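You operate a simulated robot arm through the tools that you are given. There is no shell and no other tool. Be economical: measure what you need, move in short steps, check, and stop when the job is done.

Carry out the task below with a simulated robot arm. There is one attempt and no reset: what you move stays moved.

JOB
Lay the wool jumper on the mesh wing and hang the damp scarf on the bar wing.
Fine: read the strips; scarf over the end bar; both wings fully out.

The check looks at the end state, three seconds after you hand in, the way a careful person would. Anything else that was tipped, shoved, dropped, spilled or broken makes it a failure.

ROBOT AND FRAMES
A 6-joint arm with a two-finger parallel gripper, fixed in place. Base frame: the origin is at the foot of the arm, x ahead of it, y to its left, z up. Units: m, degrees, N and s.
With the tool pointing down near the work surface it reaches from about 0.18 to 0.46 m from the base axis. Its first joint turns from -166.0 to 166.0 degrees. Payload 4.1 kg.
Tool frame: the origin (TCP) lies between the finger pads and is the grasp point; the fingertips stand 0.023 m ahead of it; z points along the fingers, y is the line along which they close. The gripper opens to 0.094 m. The fingers are 0.038 m wide and 0.01 m thick; the gripper's body (0.054 by 0.096 m) begins 0.039 m behind the TCP.
Orientation is that of the tool frame in the base frame, as a unit quaternion [x, y, z, w]. With the fingers straight down and closing along the base's y, the tool's x points along the base's -x, its y along +y and its z along -z.

CONTROLS
- The arm moves only by the tool jog_arm. Its argument "rows" is a list that holds one entry, the list of rows, each a list of 7 numbers: the shift along the tool's x, y, z in m, then the turn, a rotation vector about the tool's x, y, z in degrees, then the finger opening in m, from 0 to 0.094. In form: [[[dx, dy, dz, rx, ry, rz, claw], ...]]. A call has 1 to 8 rows; each row is the pose to reach, as a shift and turn from the pose commanded when the call began, along the tool's axes at that moment. Each row takes 0.2 s and may step no farther than 0.05 m and 8.6 degrees from the row before; otherwise, or with a gripper value out of range, the whole call is refused. A pose out of reach is approached as far as the arm can. The call stops where the force on the tool passes 60 N (or 10 N more than at its start, if that is more) or the arm is blocked; 0.2 s more then pass. Each finger travels about 0.045 m/s and halts on what it meets, pressing with about 33 N; the grip force reading is that of the motor and also rises with nothing between the fingers. The clock runs only during rows and for 0.2 s after the last one: add rows that repeat a pose to give the fingers time. The reply holds the time, the measured pose of the TCP, the force on the tool along the base axes, the opening and the grip force, in the units named above and with some noise, with the torque about the TCP (base axes, N m) and any sound that the robot's microphone picked up, and new pictures: "pictures" is both (left out), scene, wrist or none.
- Cameras (640 x 400 px; columns grow to the right, rows downward): "scene" is fixed at [0.3993, -0.5007, 1.7439]; the picture's right is [0.56, 0.83, 0.00], its down [0.67, -0.45, -0.59] and it looks along [-0.49, 0.33, -0.80] (base axes); focal length 214 px, centre (320, 200). "wrist" rides on the gripper at [0.086, 0.016, -0.074] in the tool frame; the picture's right is [-0.18, 0.98, 0.00], its down [-0.58, -0.11, -0.81] and it looks along [-0.79, -0.15, 0.59] (tool axes); focal length 243 px, centre (320, 200).
- raise_lower(by): slides the trunk up (or, below 0, down) by that many m; the arm rides with it, the base frame stays. It gives what a move gives, with no picture.
- measure_at(camera, pixels): for up to 12 pixels [column, row] of the newest picture of that camera ("zoom" is the newest enlarged one), the place [x, y, z] in the base frame of the surface seen there, good to about 0.003 m. It takes no simulated time.
- close_up(camera, box): a new picture of the part [left, top, right, bottom] of that camera's present view, enlarged. It takes no simulated time.
- hand_in(): hands the job in; it is judged then, once.

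Keep the steps short. Do not move on a guess: measure, check each grasp and each placing, and mend mistakes. In all there are 80 turns and 200 pictures (those below and enlarged ones count). Leave the gripper open and the arm clear of the work at the hand-in unless told otherwise, and finish with a single line.

The tools are called as a command line: name --argument value ..., lists and objects as JSON in quotes. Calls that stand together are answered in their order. jog_arm: Moves the arm, as the interface text tells. Its arguments: {"type":"object","properties":{"rows":{"type":"array","items":{"type":"array","items":{"type":"array","items":{"type":"number"}}}},"pictures":{"type":"string","enum":["both","scene","wrist","none"]}},"required":["rows"]} The other tools are called the same way: raise_lower (by) slides the trunk up or down; measure_at (camera, pixels) gives the place of the surface under pixels of a picture; close_up (camera, box) takes an enlarged picture of a part of a camera's view; hand_in () hands the job in.

At the start:

```text
time_s: 0.0
eef_pos: [0.2778, -0.1105, 1.4699]
ee_rot: [0.0, 1.0, 0.0, 0.0]
contact_force: [-0.1, 0.4, 0.0]
torque: [-0.01, -0.03, 0.01]
opening: 0.094
finger_force: 0.0
trunk travel left (down, up): [-0.59, 0.0]
```

scene: 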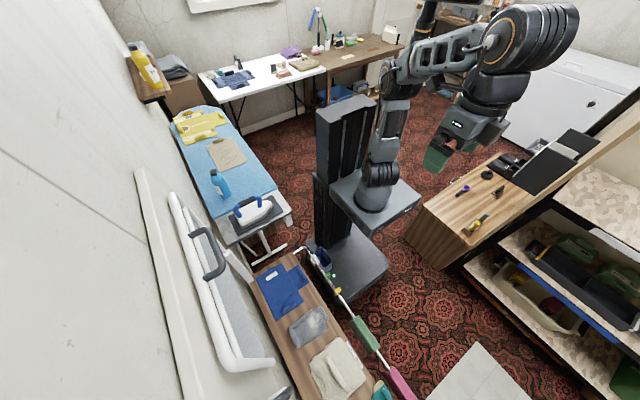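
wrist: 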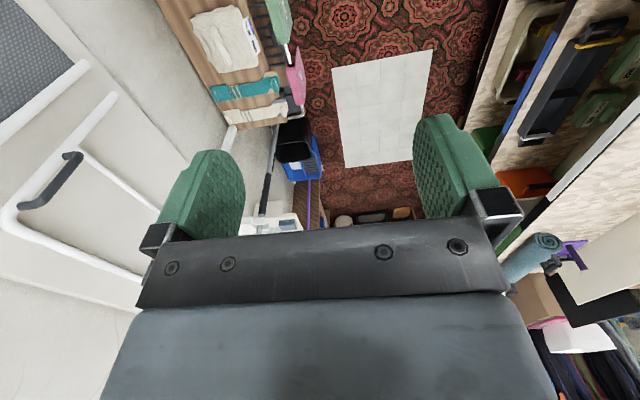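

I see a wall-mounted folding airer at the left of the scene picture (around 210,290) and garments on a bench (270-370, 260-400). I'll enlarge these parts to read them.

close_up --camera "scene" --box '[130, 160, 290, 400]'

close_up --camera "scene" --box '[240, 240, 420, 400]'

close_up --camera "wrist" --box '[0, 0, 320, 240]'

```text
1.67 times, centred on (210, 280) of scene
```

zoom: 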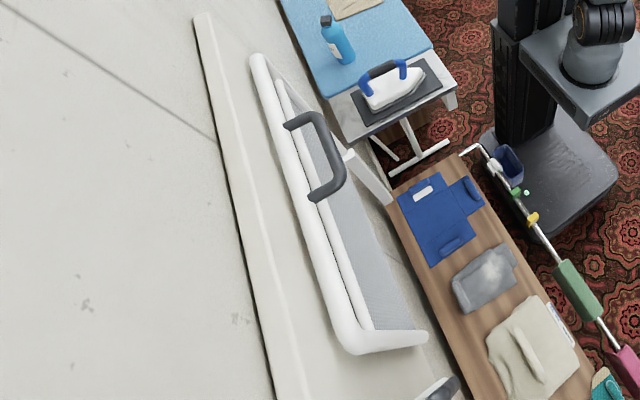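

```text
2.50 times, centred on (330, 320) of scene
```

zoom: 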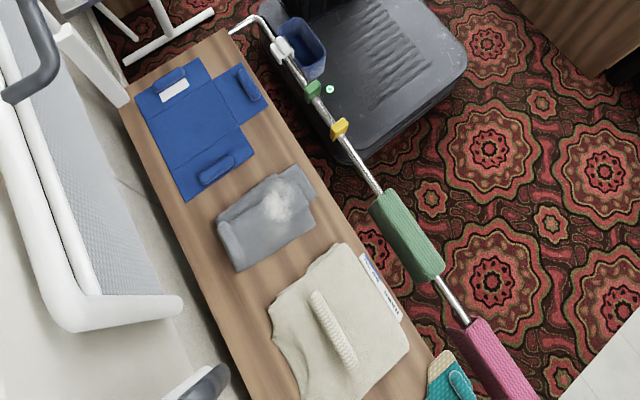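

```text
1.67 times, centred on (160, 120) of wrist
```

zoom: 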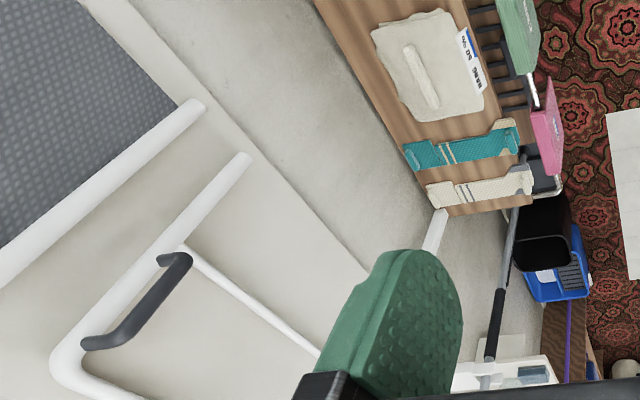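

The bench holds a blue shirt, a grey item, a cream knit with a label strip, a teal scarf and a cream scarf. I'll measure those, the airer and its handles, and enlarge the label area.

measure_at --camera "scene" --pixels '[[192, 232], [222, 272], [180, 200], [235, 362], [272, 362], [215, 250], [215, 290], [245, 340], [284, 290], [308, 326], [337, 370], [385, 392]]'

measure_at --camera "wrist" --pixels '[[15, 205], [80, 155], [122, 80], [114, 98], [85, 65], [225, 40], [245, 88], [255, 113], [240, 38], [30, 30], [90, 150], [150, 180]]'

close_up --camera "wrist" --box '[180, 0, 340, 130]'

close_up --camera "wrist" --box '[0, 60, 150, 280]'

```text
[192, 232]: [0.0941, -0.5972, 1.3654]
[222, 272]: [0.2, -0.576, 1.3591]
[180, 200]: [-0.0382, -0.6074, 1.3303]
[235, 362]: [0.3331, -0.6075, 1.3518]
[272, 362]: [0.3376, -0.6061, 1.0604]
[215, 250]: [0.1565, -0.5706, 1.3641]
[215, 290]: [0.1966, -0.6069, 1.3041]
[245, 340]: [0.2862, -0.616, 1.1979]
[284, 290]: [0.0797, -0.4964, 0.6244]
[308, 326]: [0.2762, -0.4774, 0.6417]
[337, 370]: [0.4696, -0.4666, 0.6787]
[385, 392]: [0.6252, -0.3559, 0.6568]
```

```text
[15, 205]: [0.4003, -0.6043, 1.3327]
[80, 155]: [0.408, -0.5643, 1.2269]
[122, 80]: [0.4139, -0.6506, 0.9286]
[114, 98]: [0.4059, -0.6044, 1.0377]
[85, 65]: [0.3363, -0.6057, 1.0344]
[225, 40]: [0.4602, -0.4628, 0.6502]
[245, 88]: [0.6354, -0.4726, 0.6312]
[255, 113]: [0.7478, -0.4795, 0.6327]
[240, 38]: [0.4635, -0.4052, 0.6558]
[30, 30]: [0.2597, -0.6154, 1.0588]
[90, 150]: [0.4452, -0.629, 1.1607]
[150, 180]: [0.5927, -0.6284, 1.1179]
```

```text
3.08 times, centred on (260, 65) of wrist
```

zoom: 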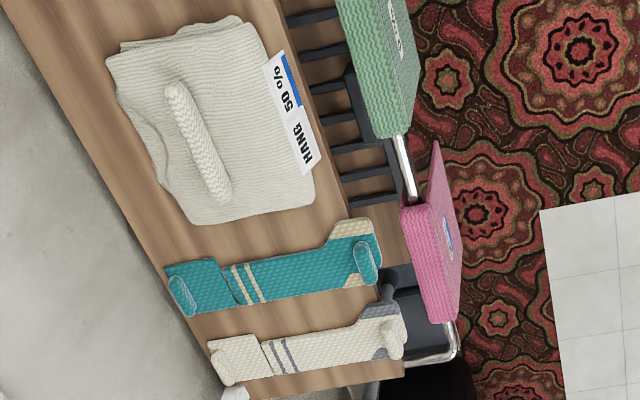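

```text
1.82 times, centred on (75, 170) of wrist
```

zoom: 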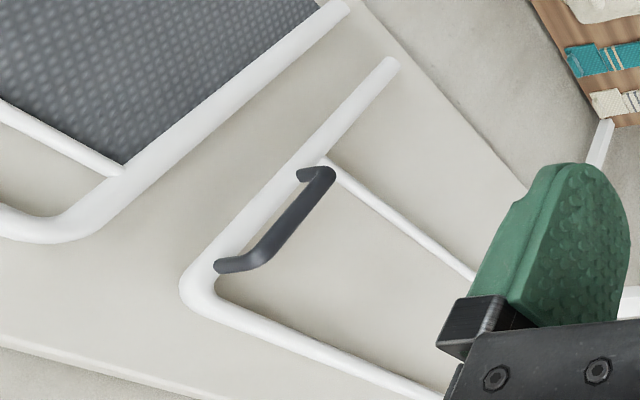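

I'll enlarge the strips more tightly: the cream knit's label, the scarves, and the blue shirt's label.

close_up --camera "wrist" --box '[240, 5, 265, 50]'

close_up --camera "wrist" --box '[205, 60, 290, 130]'

close_up --camera "scene" --box '[255, 255, 315, 300]'

close_up --camera "scene" --box '[280, 300, 340, 350]'

close_up --camera "wrist" --box '[250, 0, 330, 120]'

```text
8.89 times, centred on (252, 28) of wrist
```

zoom: 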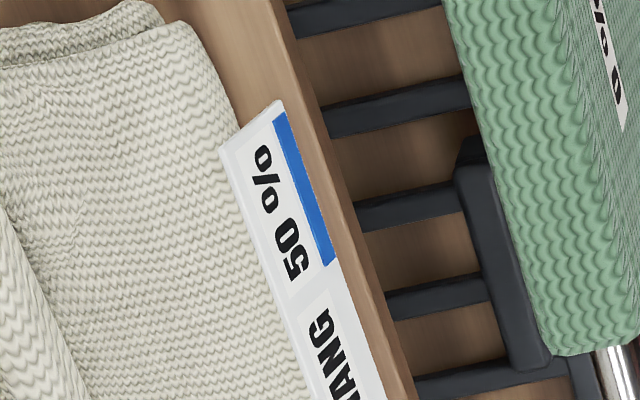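

```text
5.71 times, centred on (248, 95) of wrist
```

zoom: 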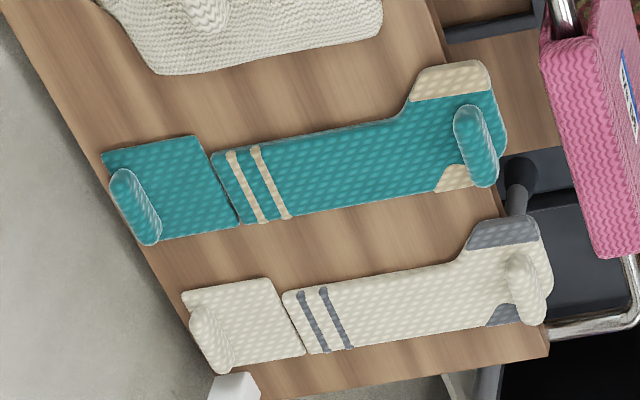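

```text
8.89 times, centred on (285, 278) of scene
```

zoom: 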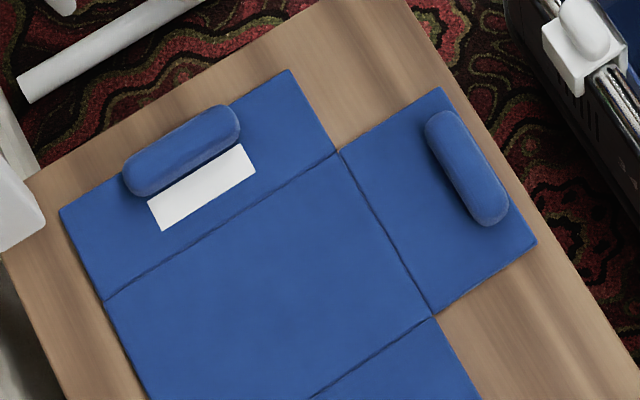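

```text
8.00 times, centred on (310, 325) of scene
```

zoom: 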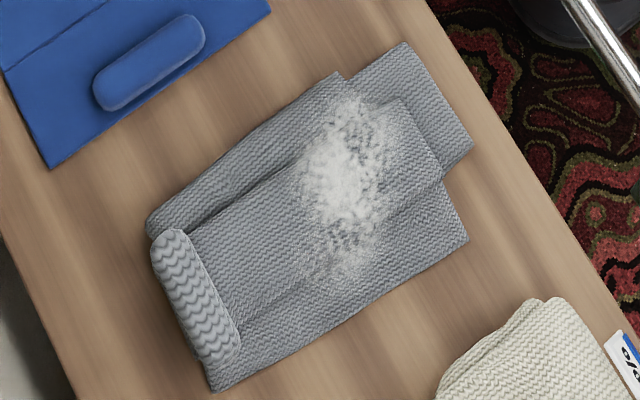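

```text
3.33 times, centred on (290, 60) of wrist
```

zoom: 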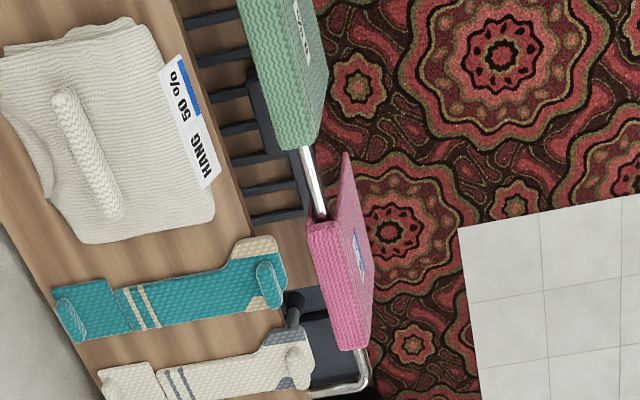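

I can read "50 %" and "HANG" on the cream knit; the green and pink knits on the rail have strips too. The column is clear below, so I'll lower the trunk to read from nearer.

raise_lower --by -0.4

jog_arm --rows '[[[0, 0, 0, 0, 0, 8, 0.094], [0, 0, 0, 0, 0, 16, 0.094], [0, 0, 0, 0, 0, 24, 0.094], [0, 0, 0, 0, 0, 32, 0.094], [0, 0, 0, 0, 0, 40, 0.094]]]'

```text
time_s: 3.8
eef_pos: [0.2776, -0.1093, 1.0709]
ee_rot: [0.0, 1.0, 0.001, 0.0]
contact_force: [-0.2, -0.5, 0.0]
torque: [0.02, 0.0, -0.02]
opening: 0.0941
finger_force: 0.0
trunk travel left (down, up): [-0.19, 0.4]
```

```text
time_s: 5.0
eef_pos: [0.2767, -0.1097, 1.0689]
ee_rot: [0.344, 0.939, -0.001, -0.001]
contact_force: [0.3, -0.8, 0.4]
torque: [0.04, -0.02, -0.01]
opening: 0.0941
finger_force: 0.0
trunk travel left (down, up): [-0.19, 0.4]
```

scene: 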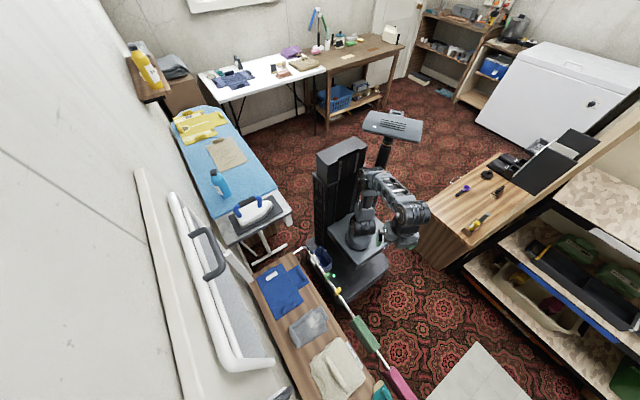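
wrist: 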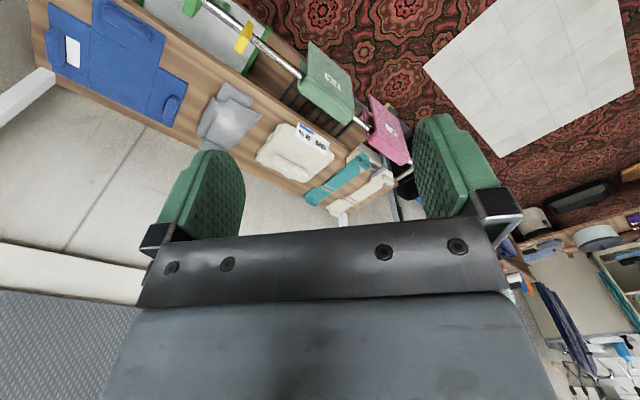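

Now the rail knits' strips face the camera (332,78 and 392,130), and the blue shirt's strip is at (72,50). I'll read them.

close_up --camera "wrist" --box '[300, 50, 360, 100]'

close_up --camera "wrist" --box '[360, 95, 420, 165]'

close_up --camera "wrist" --box '[40, 0, 190, 130]'

close_up --camera "wrist" --box '[250, 110, 400, 225]'

close_up --camera "wrist" --box '[180, 0, 320, 100]'

```text
8.00 times, centred on (330, 75) of wrist
```

zoom: 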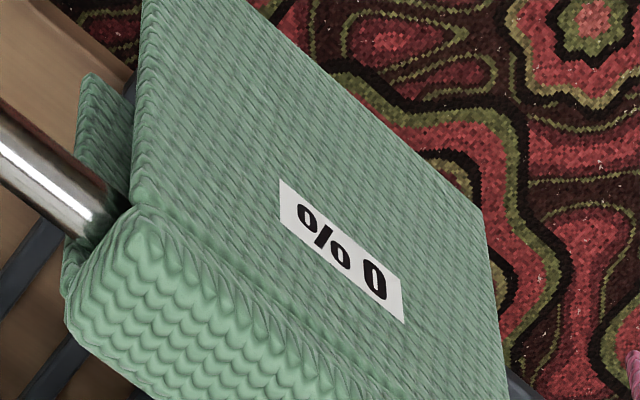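

```text
5.71 times, centred on (390, 130) of wrist
```

zoom: 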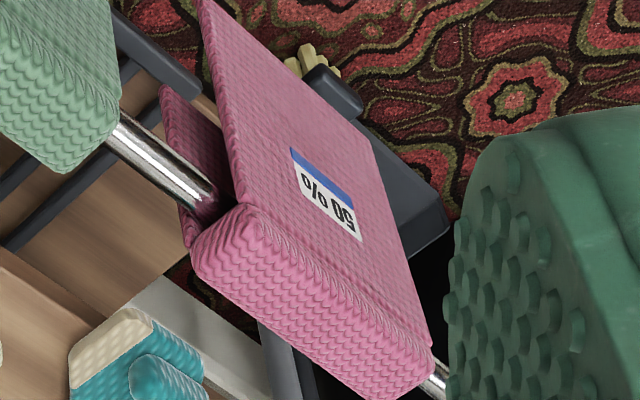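

```text
3.08 times, centred on (115, 65) of wrist
```

zoom: 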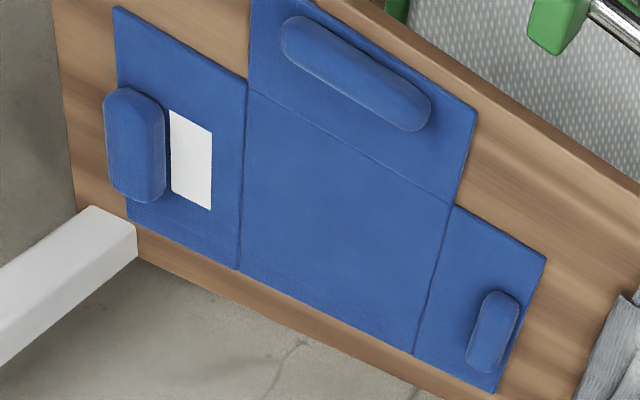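

```text
3.48 times, centred on (325, 168) of wrist
```

zoom: 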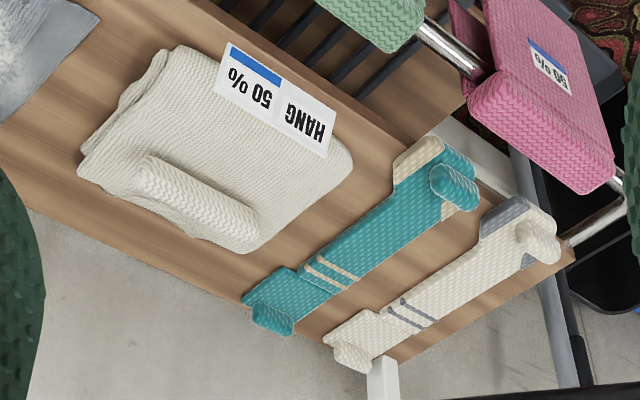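

```text
4.00 times, centred on (250, 50) of wrist
```

zoom: 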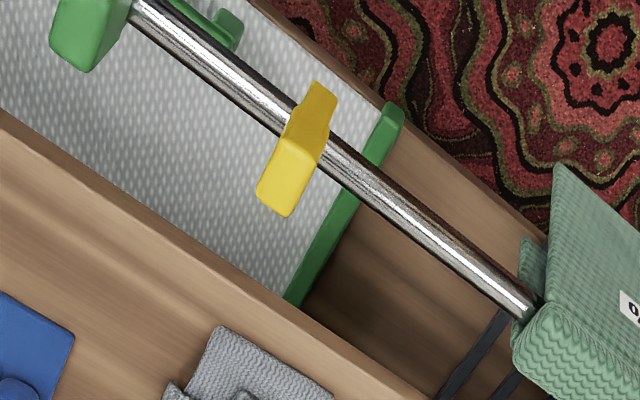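

The strips: green knit on the rail "0 %", pink knit "50 %" with a blue bar (damp), cream knit "50 % / HANG", blue shirt blank. I'll look more carefully at the grey knit and the far garments for other strips.

close_up --camera "wrist" --box '[190, 75, 270, 155]'

close_up --camera "wrist" --box '[250, 115, 340, 185]'

close_up --camera "scene" --box '[120, 30, 330, 160]'

close_up --camera "scene" --box '[400, 130, 640, 400]'

```text
5.00 times, centred on (230, 115) of wrist
```

zoom: 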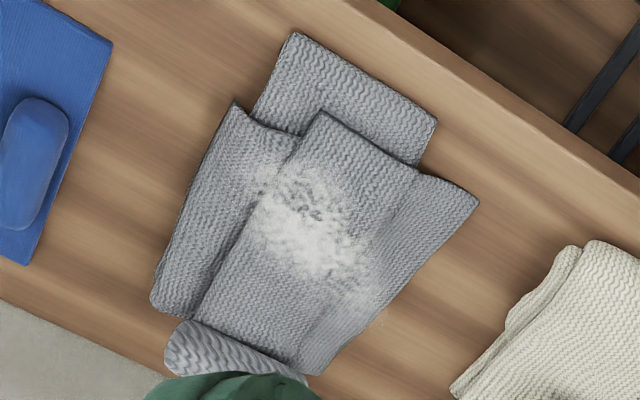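

```text
5.71 times, centred on (295, 150) of wrist
```

zoom: 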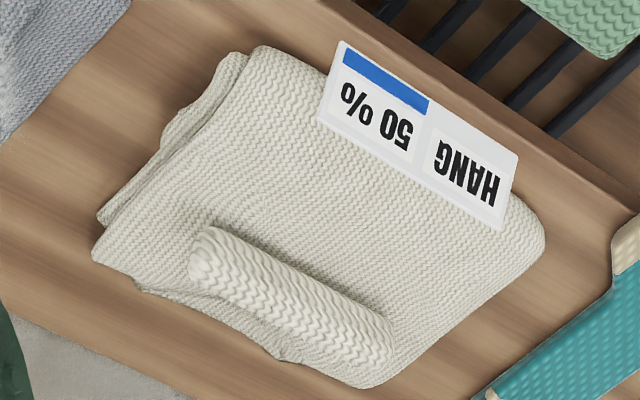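

```text
3.05 times, centred on (225, 95) of scene
```

zoom: 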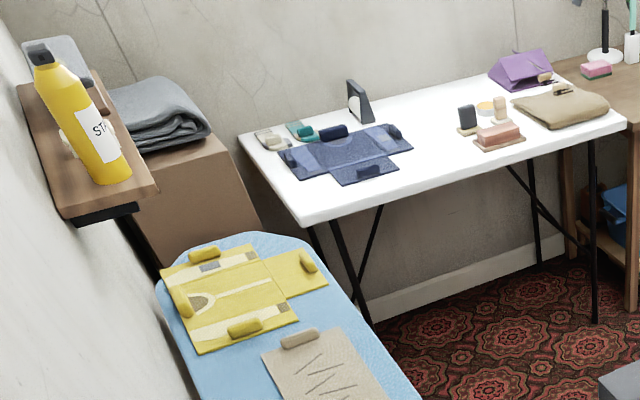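

```text
1.48 times, centred on (520, 265) of scene
```

zoom: 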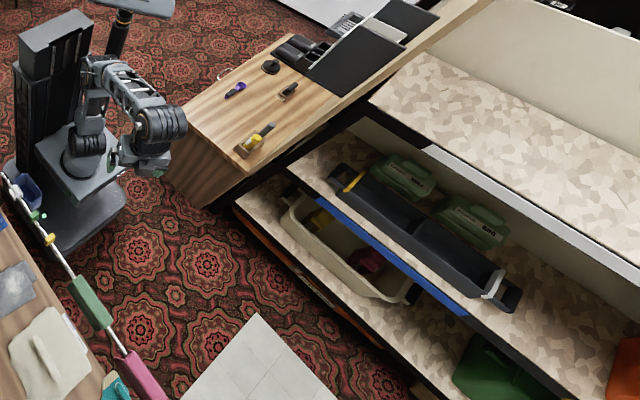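

The damp scarf is the pink one (50 %), and the green is dry (0 %). The jumper with the strip is the cream knit. Next I study the airer: raise the trunk and turn the gripper to face the wall.

raise_lower --by 0.3

jog_arm --rows '[[[0, 0, 0, 0, 0, 8, 0.094], [0, 0, 0, 0, 0, 16, 0.094], [0, 0, 0, 0, 0, 24, 0.094], [0, 0, 0, 0, 0, 32, 0.094], [0, 0, 0, 0, 0, 40, 0.094], [0, 0, 0, 0, 0, 48, 0.094]]]' --pictures "wrist"

```text
time_s: 8.0
eef_pos: [0.2776, -0.1088, 1.3698]
ee_rot: [0.342, 0.94, 0.0, 0.0]
contact_force: [-0.2, -0.6, 0.2]
torque: [-0.02, 0.0, -0.02]
opening: 0.0939
finger_force: 0.0
trunk travel left (down, up): [-0.49, 0.1]
```

```text
time_s: 9.4
eef_pos: [0.2779, -0.1096, 1.3695]
ee_rot: [0.696, 0.718, 0.001, 0.0]
contact_force: [0.1, 0.1, -0.6]
torque: [0.02, -0.03, -0.01]
opening: 0.0941
finger_force: 0.0
trunk travel left (down, up): [-0.49, 0.1]
```

wrist: 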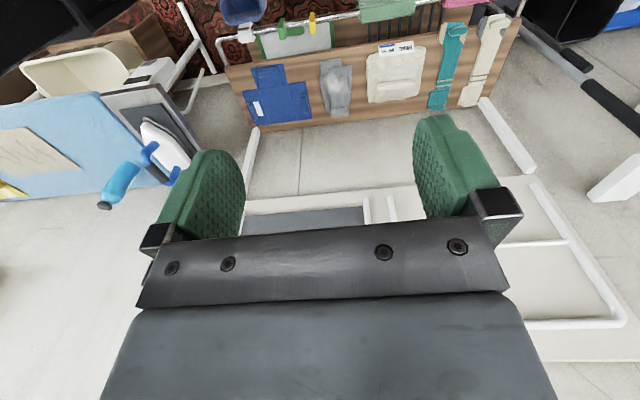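

The picture is upside-down relative to the world (right is +x). The bar wing is at right (430–625, 180–330). I'll measure its frame points.

measure_at --camera "wrist" --pixels '[[535, 182], [570, 240], [617, 315], [540, 325], [520, 244], [556, 241], [393, 210], [366, 205], [510, 150], [250, 160], [300, 205], [615, 185]]'

close_up --camera "wrist" --box '[220, 120, 640, 380]'

```text
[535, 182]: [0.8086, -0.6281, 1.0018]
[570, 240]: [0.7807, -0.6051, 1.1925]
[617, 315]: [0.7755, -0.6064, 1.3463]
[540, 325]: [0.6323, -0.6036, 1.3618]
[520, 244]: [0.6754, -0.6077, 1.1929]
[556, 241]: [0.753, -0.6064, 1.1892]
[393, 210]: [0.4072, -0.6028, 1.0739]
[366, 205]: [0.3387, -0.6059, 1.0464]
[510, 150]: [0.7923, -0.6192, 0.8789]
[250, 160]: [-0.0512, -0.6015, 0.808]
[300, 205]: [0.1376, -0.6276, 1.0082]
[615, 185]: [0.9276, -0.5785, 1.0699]
```

```text
1.52 times, centred on (430, 250) of wrist
```

zoom: 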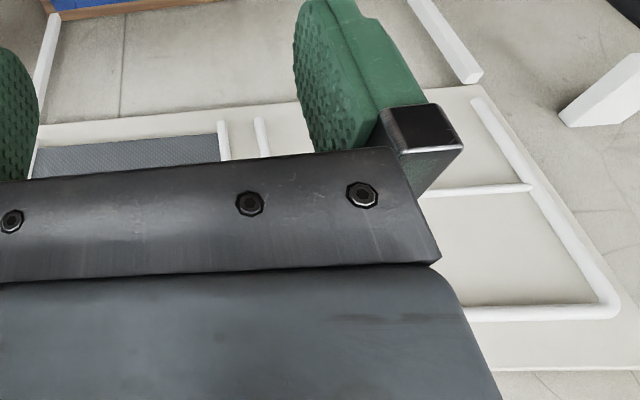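

The bar wing spans x 0.405–0.777, z 1.03–1.36, hinged low, with a mid bar at z 1.19. Now I measure the pink scarf, green knit and rail in the scene picture.

measure_at --camera "scene" --pixels '[[391, 368], [398, 380], [406, 392], [411, 392], [360, 325], [374, 345], [367, 335], [382, 360], [340, 297], [330, 345], [358, 372], [322, 372]]'

close_up --camera "scene" --box '[300, 280, 440, 400]'

```text
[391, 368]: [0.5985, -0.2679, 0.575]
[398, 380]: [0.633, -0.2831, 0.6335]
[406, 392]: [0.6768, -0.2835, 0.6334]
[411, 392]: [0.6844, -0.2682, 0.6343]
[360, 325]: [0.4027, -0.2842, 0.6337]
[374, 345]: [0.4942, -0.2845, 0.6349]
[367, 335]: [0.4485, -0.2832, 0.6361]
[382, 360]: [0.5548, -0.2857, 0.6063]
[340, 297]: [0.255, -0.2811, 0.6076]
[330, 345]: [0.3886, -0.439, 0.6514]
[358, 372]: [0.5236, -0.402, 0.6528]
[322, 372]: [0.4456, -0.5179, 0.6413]
```

```text
3.33 times, centred on (370, 340) of scene
```

zoom: 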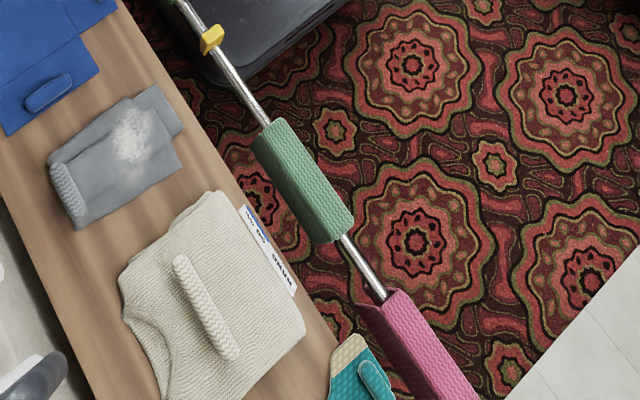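

The rail and scarf tops are at y −0.284, z 0.634: green at x 0.39–0.51, pink at x 0.60–0.72. First job is opening the mesh wing by its handle (x 0.10–0.19, y −0.575, z 1.36). I'll turn the gripper so the fingers close along y and approach it from above, in free space.

raise_lower --by 0.1

jog_arm --rows '[[[0, 0, 0, 0, 0, -8, 0.06], [-0.03, -0.02, 0, 0, 0, -16, 0.06], [-0.06, -0.04, 0, 0, 0, -24, 0.06], [-0.09, -0.06, 0, 0, 0, -32, 0.06], [-0.12, -0.08, 0, 0, 0, -40, 0.06], [-0.15, -0.1, 0, 0, 0, -48, 0.06], [-0.18, -0.12, 0, 0, 0, -56, 0.06], [-0.21, -0.13, 0, 0, 0, -64, 0.06]]]' --pictures "none"

```text
time_s: 10.8
eef_pos: [0.2784, -0.108, 1.4695]
ee_rot: [0.694, 0.72, 0.0, 0.0]
contact_force: [0.1, 0.7, 0.2]
torque: [0.0, 0.03, -0.01]
opening: 0.0942
finger_force: 0.1
trunk travel left (down, up): [-0.59, 0.0]
```

```text
time_s: 12.6
eef_pos: [0.1529, -0.3249, 1.4672]
ee_rot: [0.208, 0.978, 0.0, 0.001]
contact_force: [0.4, -0.1, 0.4]
torque: [0.01, -0.01, 0.04]
opening: 0.06
finger_force: 0.0
trunk travel left (down, up): [-0.59, 0.0]
```

Pose good at (0.153, −0.325, 1.467). I'll finish the yaw and go out toward the wall 0.13 m, still above the handle.

jog_arm --rows '[[[-0.017, -0.038, 0, 0, 0, -8, 0.06], [-0.035, -0.078, 0, 0, 0, -16, 0.06], [-0.053, -0.119, 0, 0, 0, -24, 0.06], [-0.053, -0.119, 0, 0, 0, -24, 0.06]]]'

```text
time_s: 13.6
eef_pos: [0.1549, -0.4334, 1.4337]
ee_rot: [-0.002, 1.0, -0.001, 0.001]
contact_force: [-1.1, -0.1, -0.5]
torque: [-0.02, 0.02, -0.02]
opening: 0.06
finger_force: 0.2
out of reach, approached as far as the arm can: row 1, 2, 3, 4
trunk travel left (down, up): [-0.59, 0.0]
```

scene: 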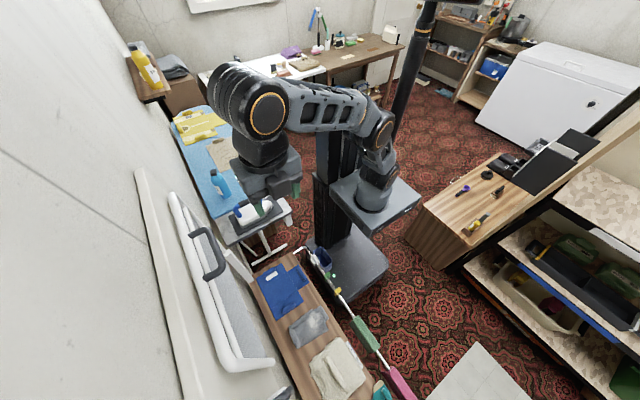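
wrist: 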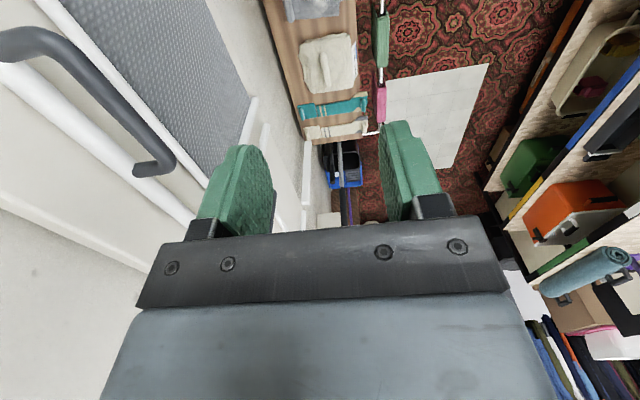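

Straight down, the arm stops at about 0.46 m, so the handle needs a tilted tool. I'll back 4 cm off the wall and tilt the fingers 48° toward it in place.

jog_arm --rows '[[[0, 0.02, 0, 0, 0, 0, 0.06], [0, 0.04, 0, 8, 0, 0, 0.06], [0, 0.04, 0, 16, 0, 0, 0.06], [0, 0.04, 0, 24, 0, 0, 0.06], [0, 0.04, 0, 32, 0, 0, 0.06], [0, 0.04, 0, 40, 0, 0, 0.06], [0, 0.04, 0, 48, 0, 0, 0.06], [0, 0.04, 0, 48, 0, 0, 0.06]]]'

```text
time_s: 15.4
eef_pos: [0.1521, -0.393, 1.4325]
ee_rot: [0.001, 0.913, -0.408, -0.001]
contact_force: [0.0, 0.6, 0.3]
torque: [-0.01, -0.01, 0.02]
opening: 0.0599
finger_force: 0.1
trunk travel left (down, up): [-0.59, 0.0]
```

scene: 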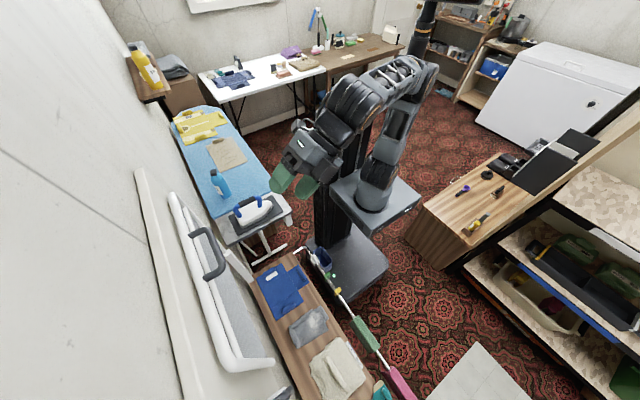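
wrist: 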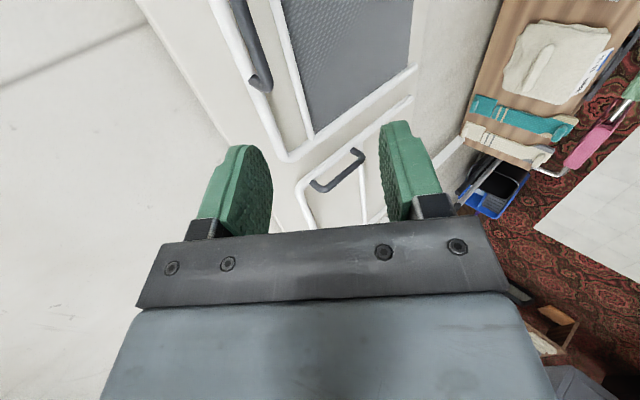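

Now both handles are visible: the mesh handle (235–270, 0–90) and the bar handle (310–365, 150–190). I'll measure both.

measure_at --camera "wrist" --pixels '[[262, 83], [258, 60], [250, 40], [240, 15], [262, 120], [352, 155], [337, 176], [318, 185], [305, 200], [380, 110], [285, 155], [364, 200]]'

close_up --camera "wrist" --box '[200, 0, 440, 230]'

```text
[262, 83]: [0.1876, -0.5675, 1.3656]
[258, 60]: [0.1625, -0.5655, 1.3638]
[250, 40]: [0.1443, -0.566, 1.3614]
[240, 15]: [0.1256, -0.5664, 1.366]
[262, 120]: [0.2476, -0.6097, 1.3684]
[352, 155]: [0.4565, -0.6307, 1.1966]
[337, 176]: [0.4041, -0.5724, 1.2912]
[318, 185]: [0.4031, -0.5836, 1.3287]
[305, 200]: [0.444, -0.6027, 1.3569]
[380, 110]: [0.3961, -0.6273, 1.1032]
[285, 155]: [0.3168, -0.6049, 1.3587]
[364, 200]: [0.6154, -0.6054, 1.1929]
```

```text
1.74 times, centred on (320, 115) of wrist
```

zoom: 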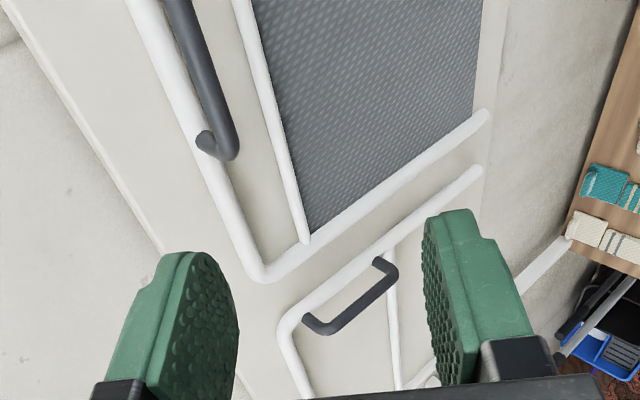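

Handle axis is at about y −0.574, z 1.358. I'll tilt to 64° and stop 6 cm short of it.

jog_arm --rows '[[[0.002, -0.015, 0.04, 8, 0, 0, 0.04], [0.004, -0.03, 0.08, 16, 0, 0, 0.04], [0.005, -0.0466, 0.1168, 16, 0, 0, 0.04], [0.005, -0.0466, 0.1168, 16, 0, 0, 0.04]]]'

```text
time_s: 16.4
eef_pos: [0.147, -0.5114, 1.3904]
ee_rot: [0.0, 0.847, -0.531, 0.0]
contact_force: [-0.7, -0.4, -0.1]
torque: [0.0, 0.02, 0.0]
opening: 0.04
finger_force: 0.1
trunk travel left (down, up): [-0.59, 0.0]
```

scene: 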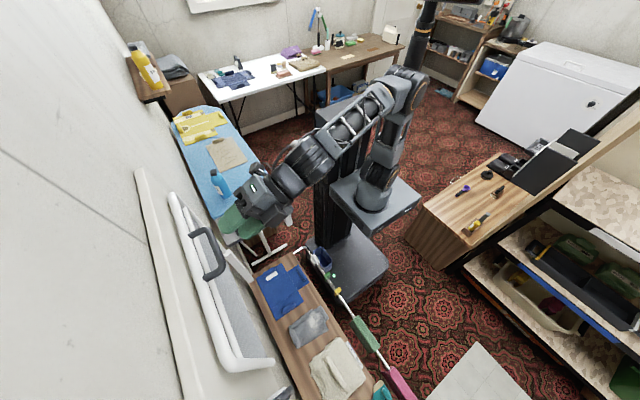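
wrist: 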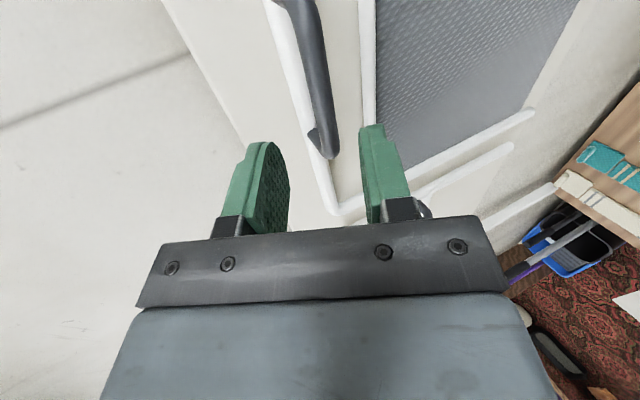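

The handle lies between the fingers' lines (320,90). I'll advance 6 cm along the tool and look.

jog_arm --rows '[[[0, 0, 0.03, 0, 0, 0, 0.04], [0, 0, 0.058, 0, 0, 0, 0.04], [0, 0, 0.058, 0, 0, 0, 0.04]]]'

```text
time_s: 17.2
eef_pos: [0.1479, -0.5627, 1.3633]
ee_rot: [0.0, 0.848, -0.53, 0.0]
contact_force: [0.5, -0.9, 0.4]
torque: [0.03, 0.01, -0.02]
opening: 0.0398
finger_force: 0.0
trunk travel left (down, up): [-0.59, 0.0]
```

scene: 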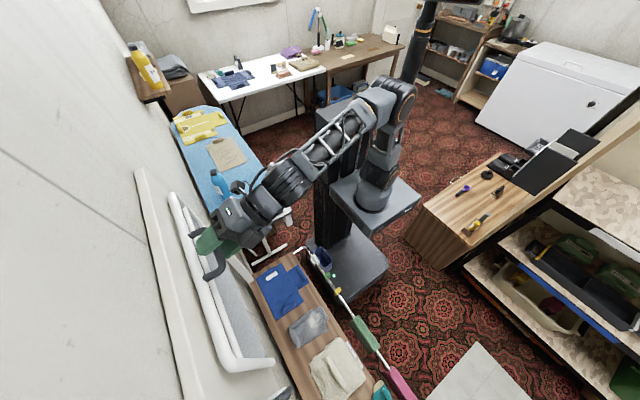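
wrist: 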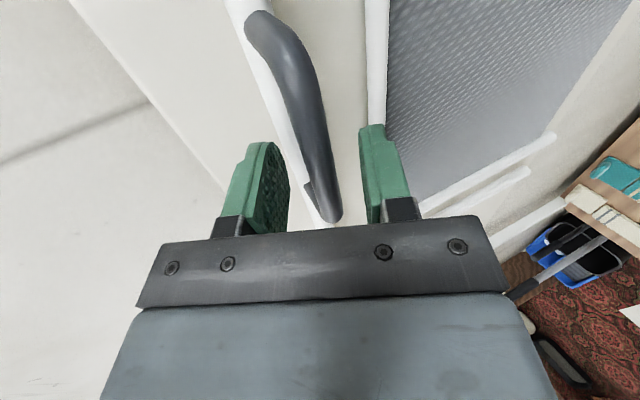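

Free so far, and the handle is between the pads. I'll close on it.

jog_arm --rows '[[[0, 0, 0, 0, 0, 0, 0.02], [0, 0, 0, 0, 0, 0, 0.01], [0, 0, 0, 0, 0, 0, 0.005], [0, 0, 0, 0, 0, 0, 0.005]]]' --pictures "wrist"

```text
time_s: 18.2
eef_pos: [0.1479, -0.5626, 1.3637]
ee_rot: [0.0, 0.848, -0.53, 0.0]
contact_force: [-1.3, 1.5, -2.8]
torque: [-0.03, 0.81, 0.39]
opening: 0.0135
finger_force: 45.0
trunk travel left (down, up): [-0.59, 0.0]
```

wrist: 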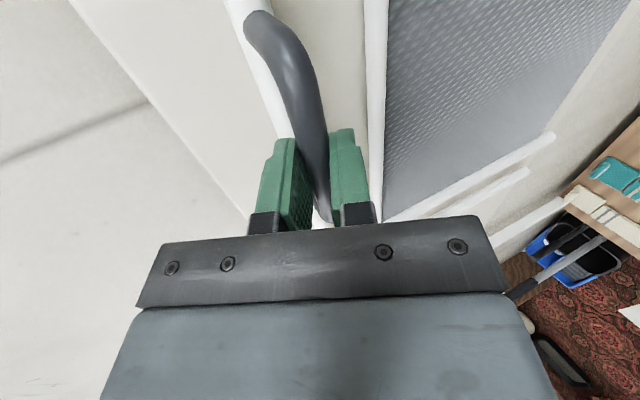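

Gripped (opening 0.0135, force 45). I'll pull the handle along the first 16° of the arc about the low hinge and watch the force.

jog_arm --rows '[[[0, 0.0125, -0.0188, 0, 0, 0, 0.005], [0, 0.0264, -0.0372, 0, 0, 0, 0.005], [0, 0.0412, -0.0539, 0, 0, 0, 0.005], [0, 0.0574, -0.0697, 0, 0, 0, 0.005], [0, 0.0574, -0.0697, 0, 0, 0, 0.005]]]'

```text
time_s: 19.4
eef_pos: [0.1483, -0.4755, 1.3437]
ee_rot: [-0.001, 0.848, -0.53, 0.0]
contact_force: [0.4, 0.3, -2.0]
torque: [0.03, 1.38, 0.4]
opening: 0.0136
finger_force: 44.7
trunk travel left (down, up): [-0.59, 0.0]
```

scene: 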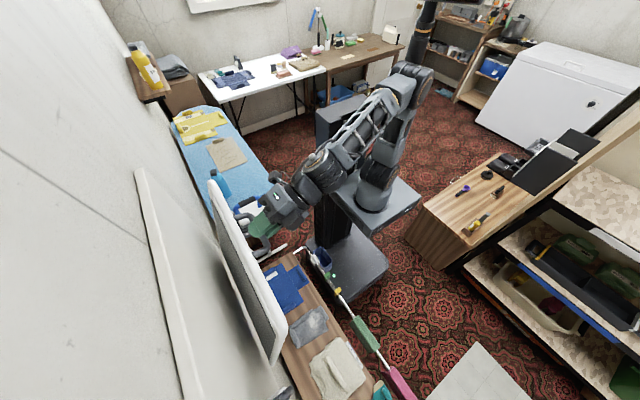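
wrist: 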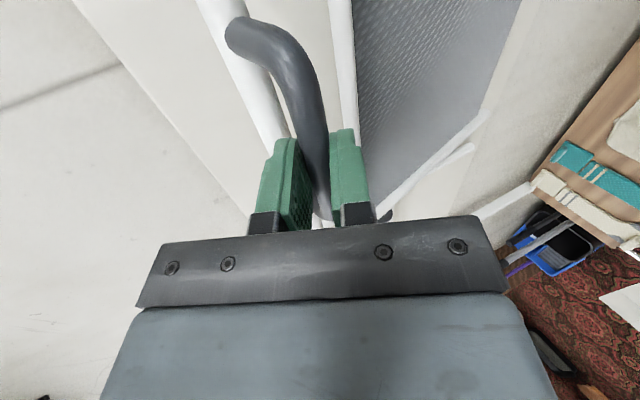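

The wing follows freely with almost no force. I'll carry on to about 48°, letting the tilt ease off by 14°.

jog_arm --rows '[[[0, 0.0175, -0.0145, 0, 0, 0, 0.005], [0, 0.0354, -0.0283, -2, 0, 0, 0.005], [0, 0.055, -0.04, -4, 0, 0, 0.005], [0, 0.0745, -0.0513, -6, 0, 0, 0.005], [0, 0.0955, -0.0602, -8, 0, 0, 0.005], [0, 0.1163, -0.0685, -10, 0, 0, 0.005], [0, 0.1383, -0.0745, -12, 0, 0, 0.005], [0, 0.1601, -0.0799, -14, 0, 0, 0.005]]]'

```text
time_s: 21.2
eef_pos: [0.1477, -0.3335, 1.2342]
ee_rot: [0.0, 0.907, -0.422, -0.001]
contact_force: [3.7, -2.7, -0.8]
torque: [-0.15, 1.8, 0.57]
opening: 0.0139
finger_force: 45.2
trunk travel left (down, up): [-0.59, 0.0]
```

scene: 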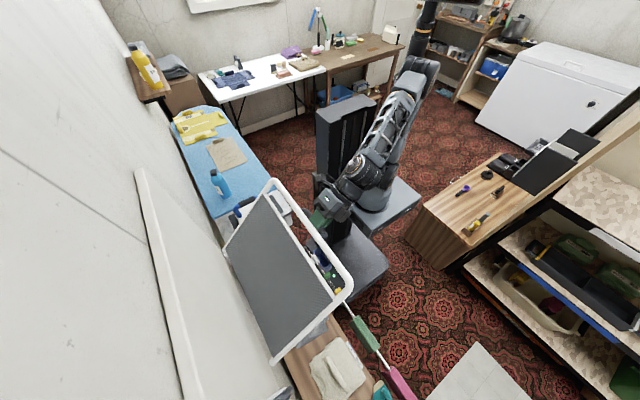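
wrist: 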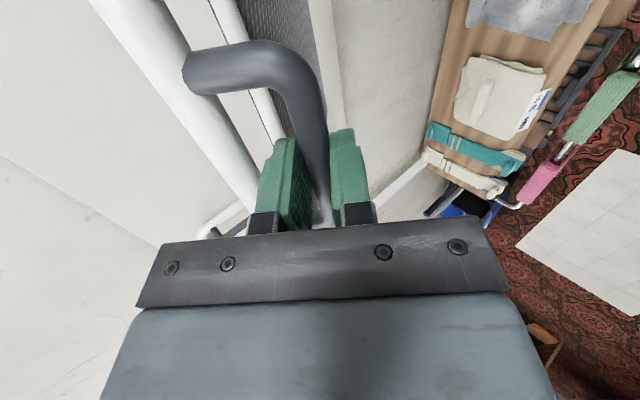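

About 48° open and the arm clear of the frame. I'll go on to about 64° holding the handle.

jog_arm --rows '[[[0, 0.0226, 0.0023, 0, 0, 0, 0.005], [0, 0.045, 0.0059, 0, 0, 0, 0.005], [0, 0.067, 0.0112, 0, 0, 0, 0.005], [0, 0.0886, 0.018, 0, 0, 0, 0.005], [0, 0.0886, 0.018, 0, 0, 0, 0.005]]]'

```text
time_s: 22.4
eef_pos: [0.1606, -0.319, 1.1856]
ee_rot: [0.001, 0.906, -0.423, 0.0]
contact_force: [-23.9, 18.5, 7.3]
torque: [-0.03, 1.59, 0.85]
opening: 0.0137
finger_force: 45.6
out of reach, approached as far as the arm can: row 2, 3, 4, 5
trunk travel left (down, up): [-0.59, 0.0]
```

scene: 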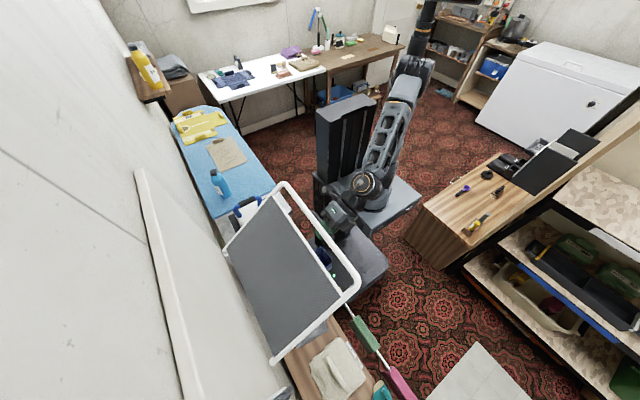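
wrist: 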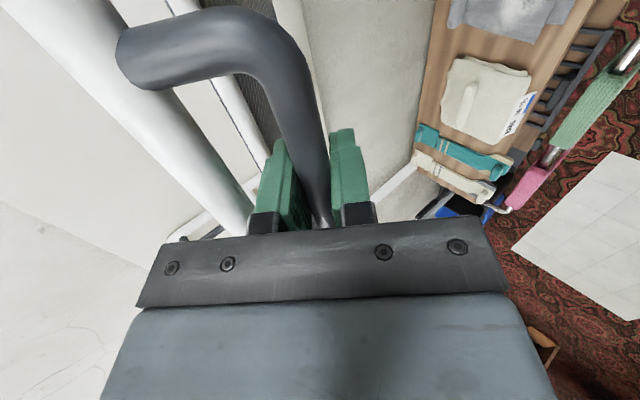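

The arm is at its inner limit (about 56°), with some side force. I'll go back to the last good pose, then open the fingers and see whether the wing stays.

jog_arm --rows '[[[0, -0.03, -0.005, 0, 0, 0, 0.005], [0, -0.05, -0.012, 0, 0, 0, 0.005], [0, -0.05, -0.012, 0, 0, 0, 0.005]]]' --pictures "none"

jog_arm --rows '[[[0, 0, 0, 0, 0, 0, 0.03], [0, 0, 0, 0, 0, 0, 0.04], [0, 0, 0, 0, 0, 0, 0.04]]]'

```text
time_s: 23.2
eef_pos: [0.163, -0.35, 1.2293]
ee_rot: [0.0, 0.908, -0.42, 0.0]
contact_force: [-17.2, -19.0, -18.7]
torque: [0.0, 1.13, 1.37]
opening: 0.0137
finger_force: 45.3
trunk travel left (down, up): [-0.59, 0.0]
```

```text
time_s: 24.0
eef_pos: [0.1645, -0.3464, 1.2312]
ee_rot: [0.0, 0.906, -0.424, 0.0]
contact_force: [-0.1, 0.6, -0.5]
torque: [-0.02, 0.0, 0.02]
opening: 0.0401
finger_force: 0.1
trunk travel left (down, up): [-0.59, 0.0]
```

scene: 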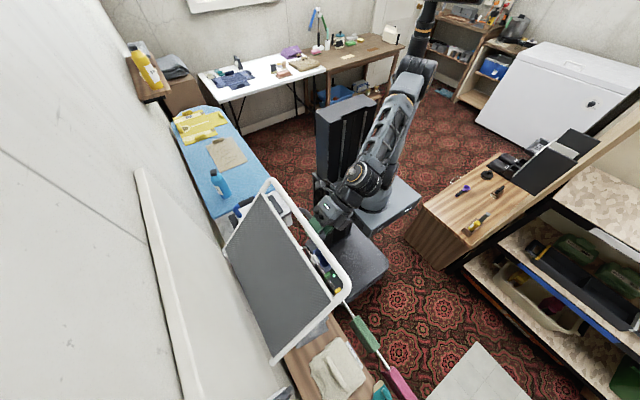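
wrist: 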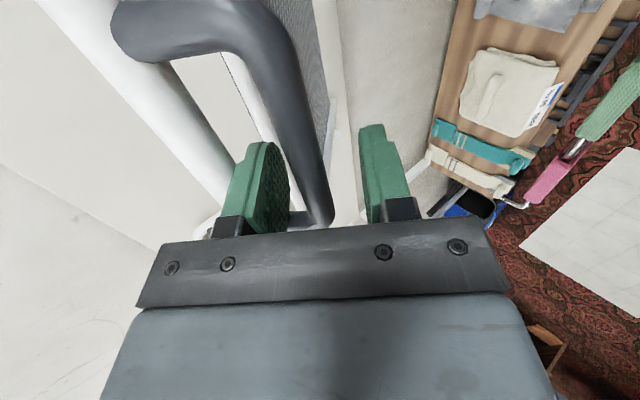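

The wing holds its angle when let go. I'll withdraw the fingers straight back, then tilt them upright above the frame.

jog_arm --rows '[[[0, 0, -0.02, 0, 0, 0, 0.04], [0, 0, -0.05, 0, 0, 0, 0.04], [0, -0.02, -0.07, -8, 0, 0, 0.04], [0, -0.05, -0.09, -16, 0, 0, 0.04], [0, -0.08, -0.12, -24, 0, 0, 0.04], [0, -0.1, -0.14, -32, 0, 0, 0.04], [0, -0.12, -0.16, -40, 0, 0, 0.03], [0, -0.13, -0.17, -48, 0, 0, 0.03]]]'

```text
time_s: 25.8
eef_pos: [0.1631, -0.3011, 1.4387]
ee_rot: [0.0, 1.0, -0.016, 0.0]
contact_force: [-0.4, -0.2, 1.1]
torque: [0.01, -0.02, -0.02]
opening: 0.0303
finger_force: 0.1
trunk travel left (down, up): [-0.59, 0.0]
```

scene: 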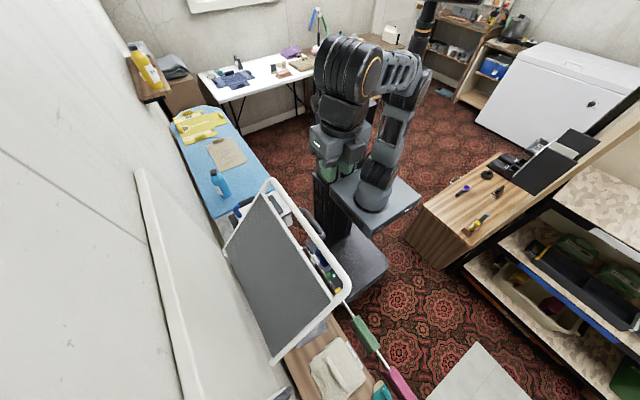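
wrist: 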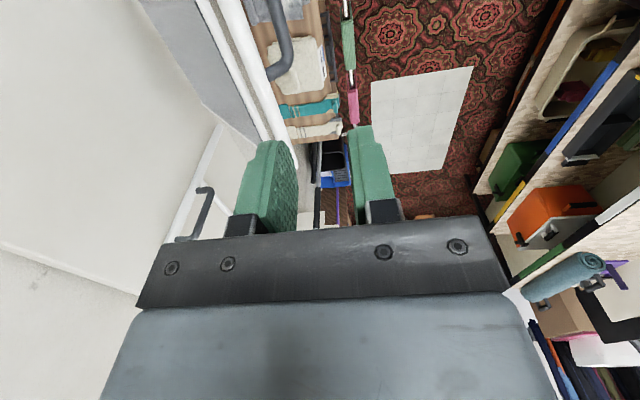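

Clear now. I'll measure the wing's outer bar, sides and hinge line before pressing on it.

measure_at --camera "scene" --pixels '[[275, 187], [300, 220], [325, 255], [345, 285], [343, 296], [275, 358], [225, 245], [310, 240], [290, 260], [270, 195]]'

close_up --camera "scene" --box '[200, 160, 380, 380]'

```text
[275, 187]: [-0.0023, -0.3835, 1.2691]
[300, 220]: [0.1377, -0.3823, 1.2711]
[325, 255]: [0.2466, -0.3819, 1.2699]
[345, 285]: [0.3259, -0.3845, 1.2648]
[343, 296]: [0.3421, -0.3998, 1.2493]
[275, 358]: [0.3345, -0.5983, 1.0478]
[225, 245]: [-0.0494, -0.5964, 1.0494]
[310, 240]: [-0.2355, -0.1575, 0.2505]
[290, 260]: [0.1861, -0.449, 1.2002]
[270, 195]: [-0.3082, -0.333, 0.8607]
```

```text
1.82 times, centred on (290, 270) of scene
```

zoom: 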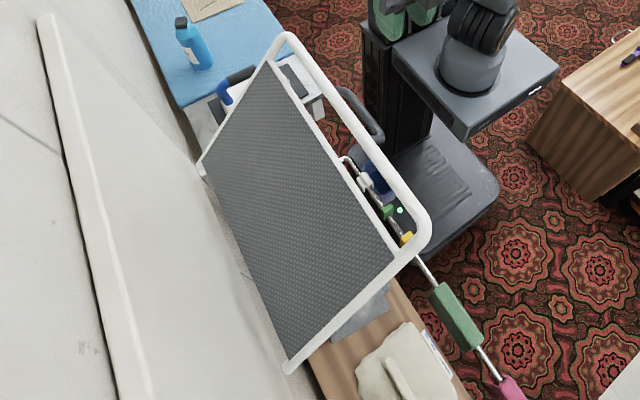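

The outer bar's top is at y −0.382, z 1.271 and the hinge at about y −0.605, z 1.035, so it is 45° out. I'll lower the trunk 0.1, turn the closed fingers broadside and place them over the bar.

raise_lower --by -0.1

jog_arm --rows '[[[0, 0, 0, 0, 0, 8, 0.0], [0, 0, 0, 0, 0, 16, 0.0], [0, 0, 0, 0, 0, 24, 0.0], [0, -0.02, 0, 0, 0, 32, 0.0], [0, -0.04, 0, 0, 0, 40, 0.0], [0, -0.06, 0, 0, 0, 48, 0.0], [0, -0.08, 0, 0, 0, 56, 0.0], [0, -0.083, 0, 0, 0, 64, 0.0]]]' --pictures "none"

jog_arm --rows '[[[0, 0, 0, 0, 0, 8, 0.0], [0, 0, 0, 0, 0, 16, 0.0], [0, 0, 0, 0, 0, 24, 0.0], [0, 0, 0, 0, 0, 24, 0.0]]]'

```text
time_s: 27.1
eef_pos: [0.1637, -0.2989, 1.3384]
ee_rot: [-0.001, 1.0, -0.018, 0.0]
contact_force: [-0.3, 0.1, 0.4]
torque: [0.0, 0.0, -0.01]
opening: 0.0301
finger_force: 0.0
trunk travel left (down, up): [-0.49, 0.1]
```

```text
time_s: 28.9
eef_pos: [0.1641, -0.382, 1.3431]
ee_rot: [0.532, 0.847, -0.015, 0.009]
contact_force: [-0.9, 0.0, 0.4]
torque: [-0.01, 0.01, -0.02]
opening: 0.0
finger_force: 32.9
trunk travel left (down, up): [-0.49, 0.1]
```

```text
time_s: 29.9
eef_pos: [0.1644, -0.3829, 1.3427]
ee_rot: [0.695, 0.718, -0.012, 0.012]
contact_force: [0.1, 0.9, 0.3]
torque: [0.01, 0.02, 0.03]
opening: 0.0
finger_force: 32.8
trunk travel left (down, up): [-0.49, 0.1]
```

scene: 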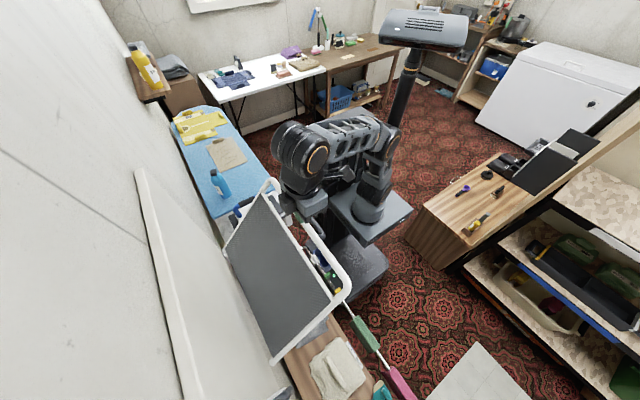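
wrist: 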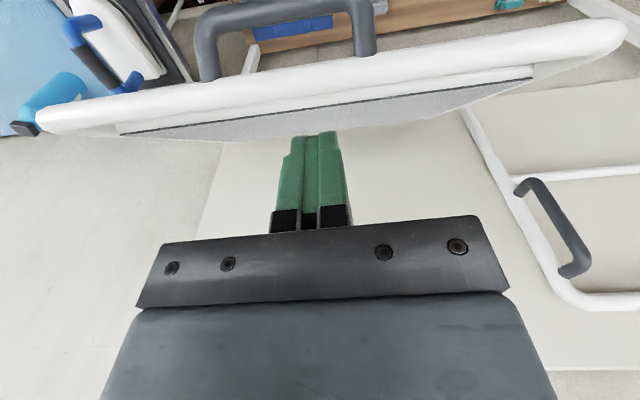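

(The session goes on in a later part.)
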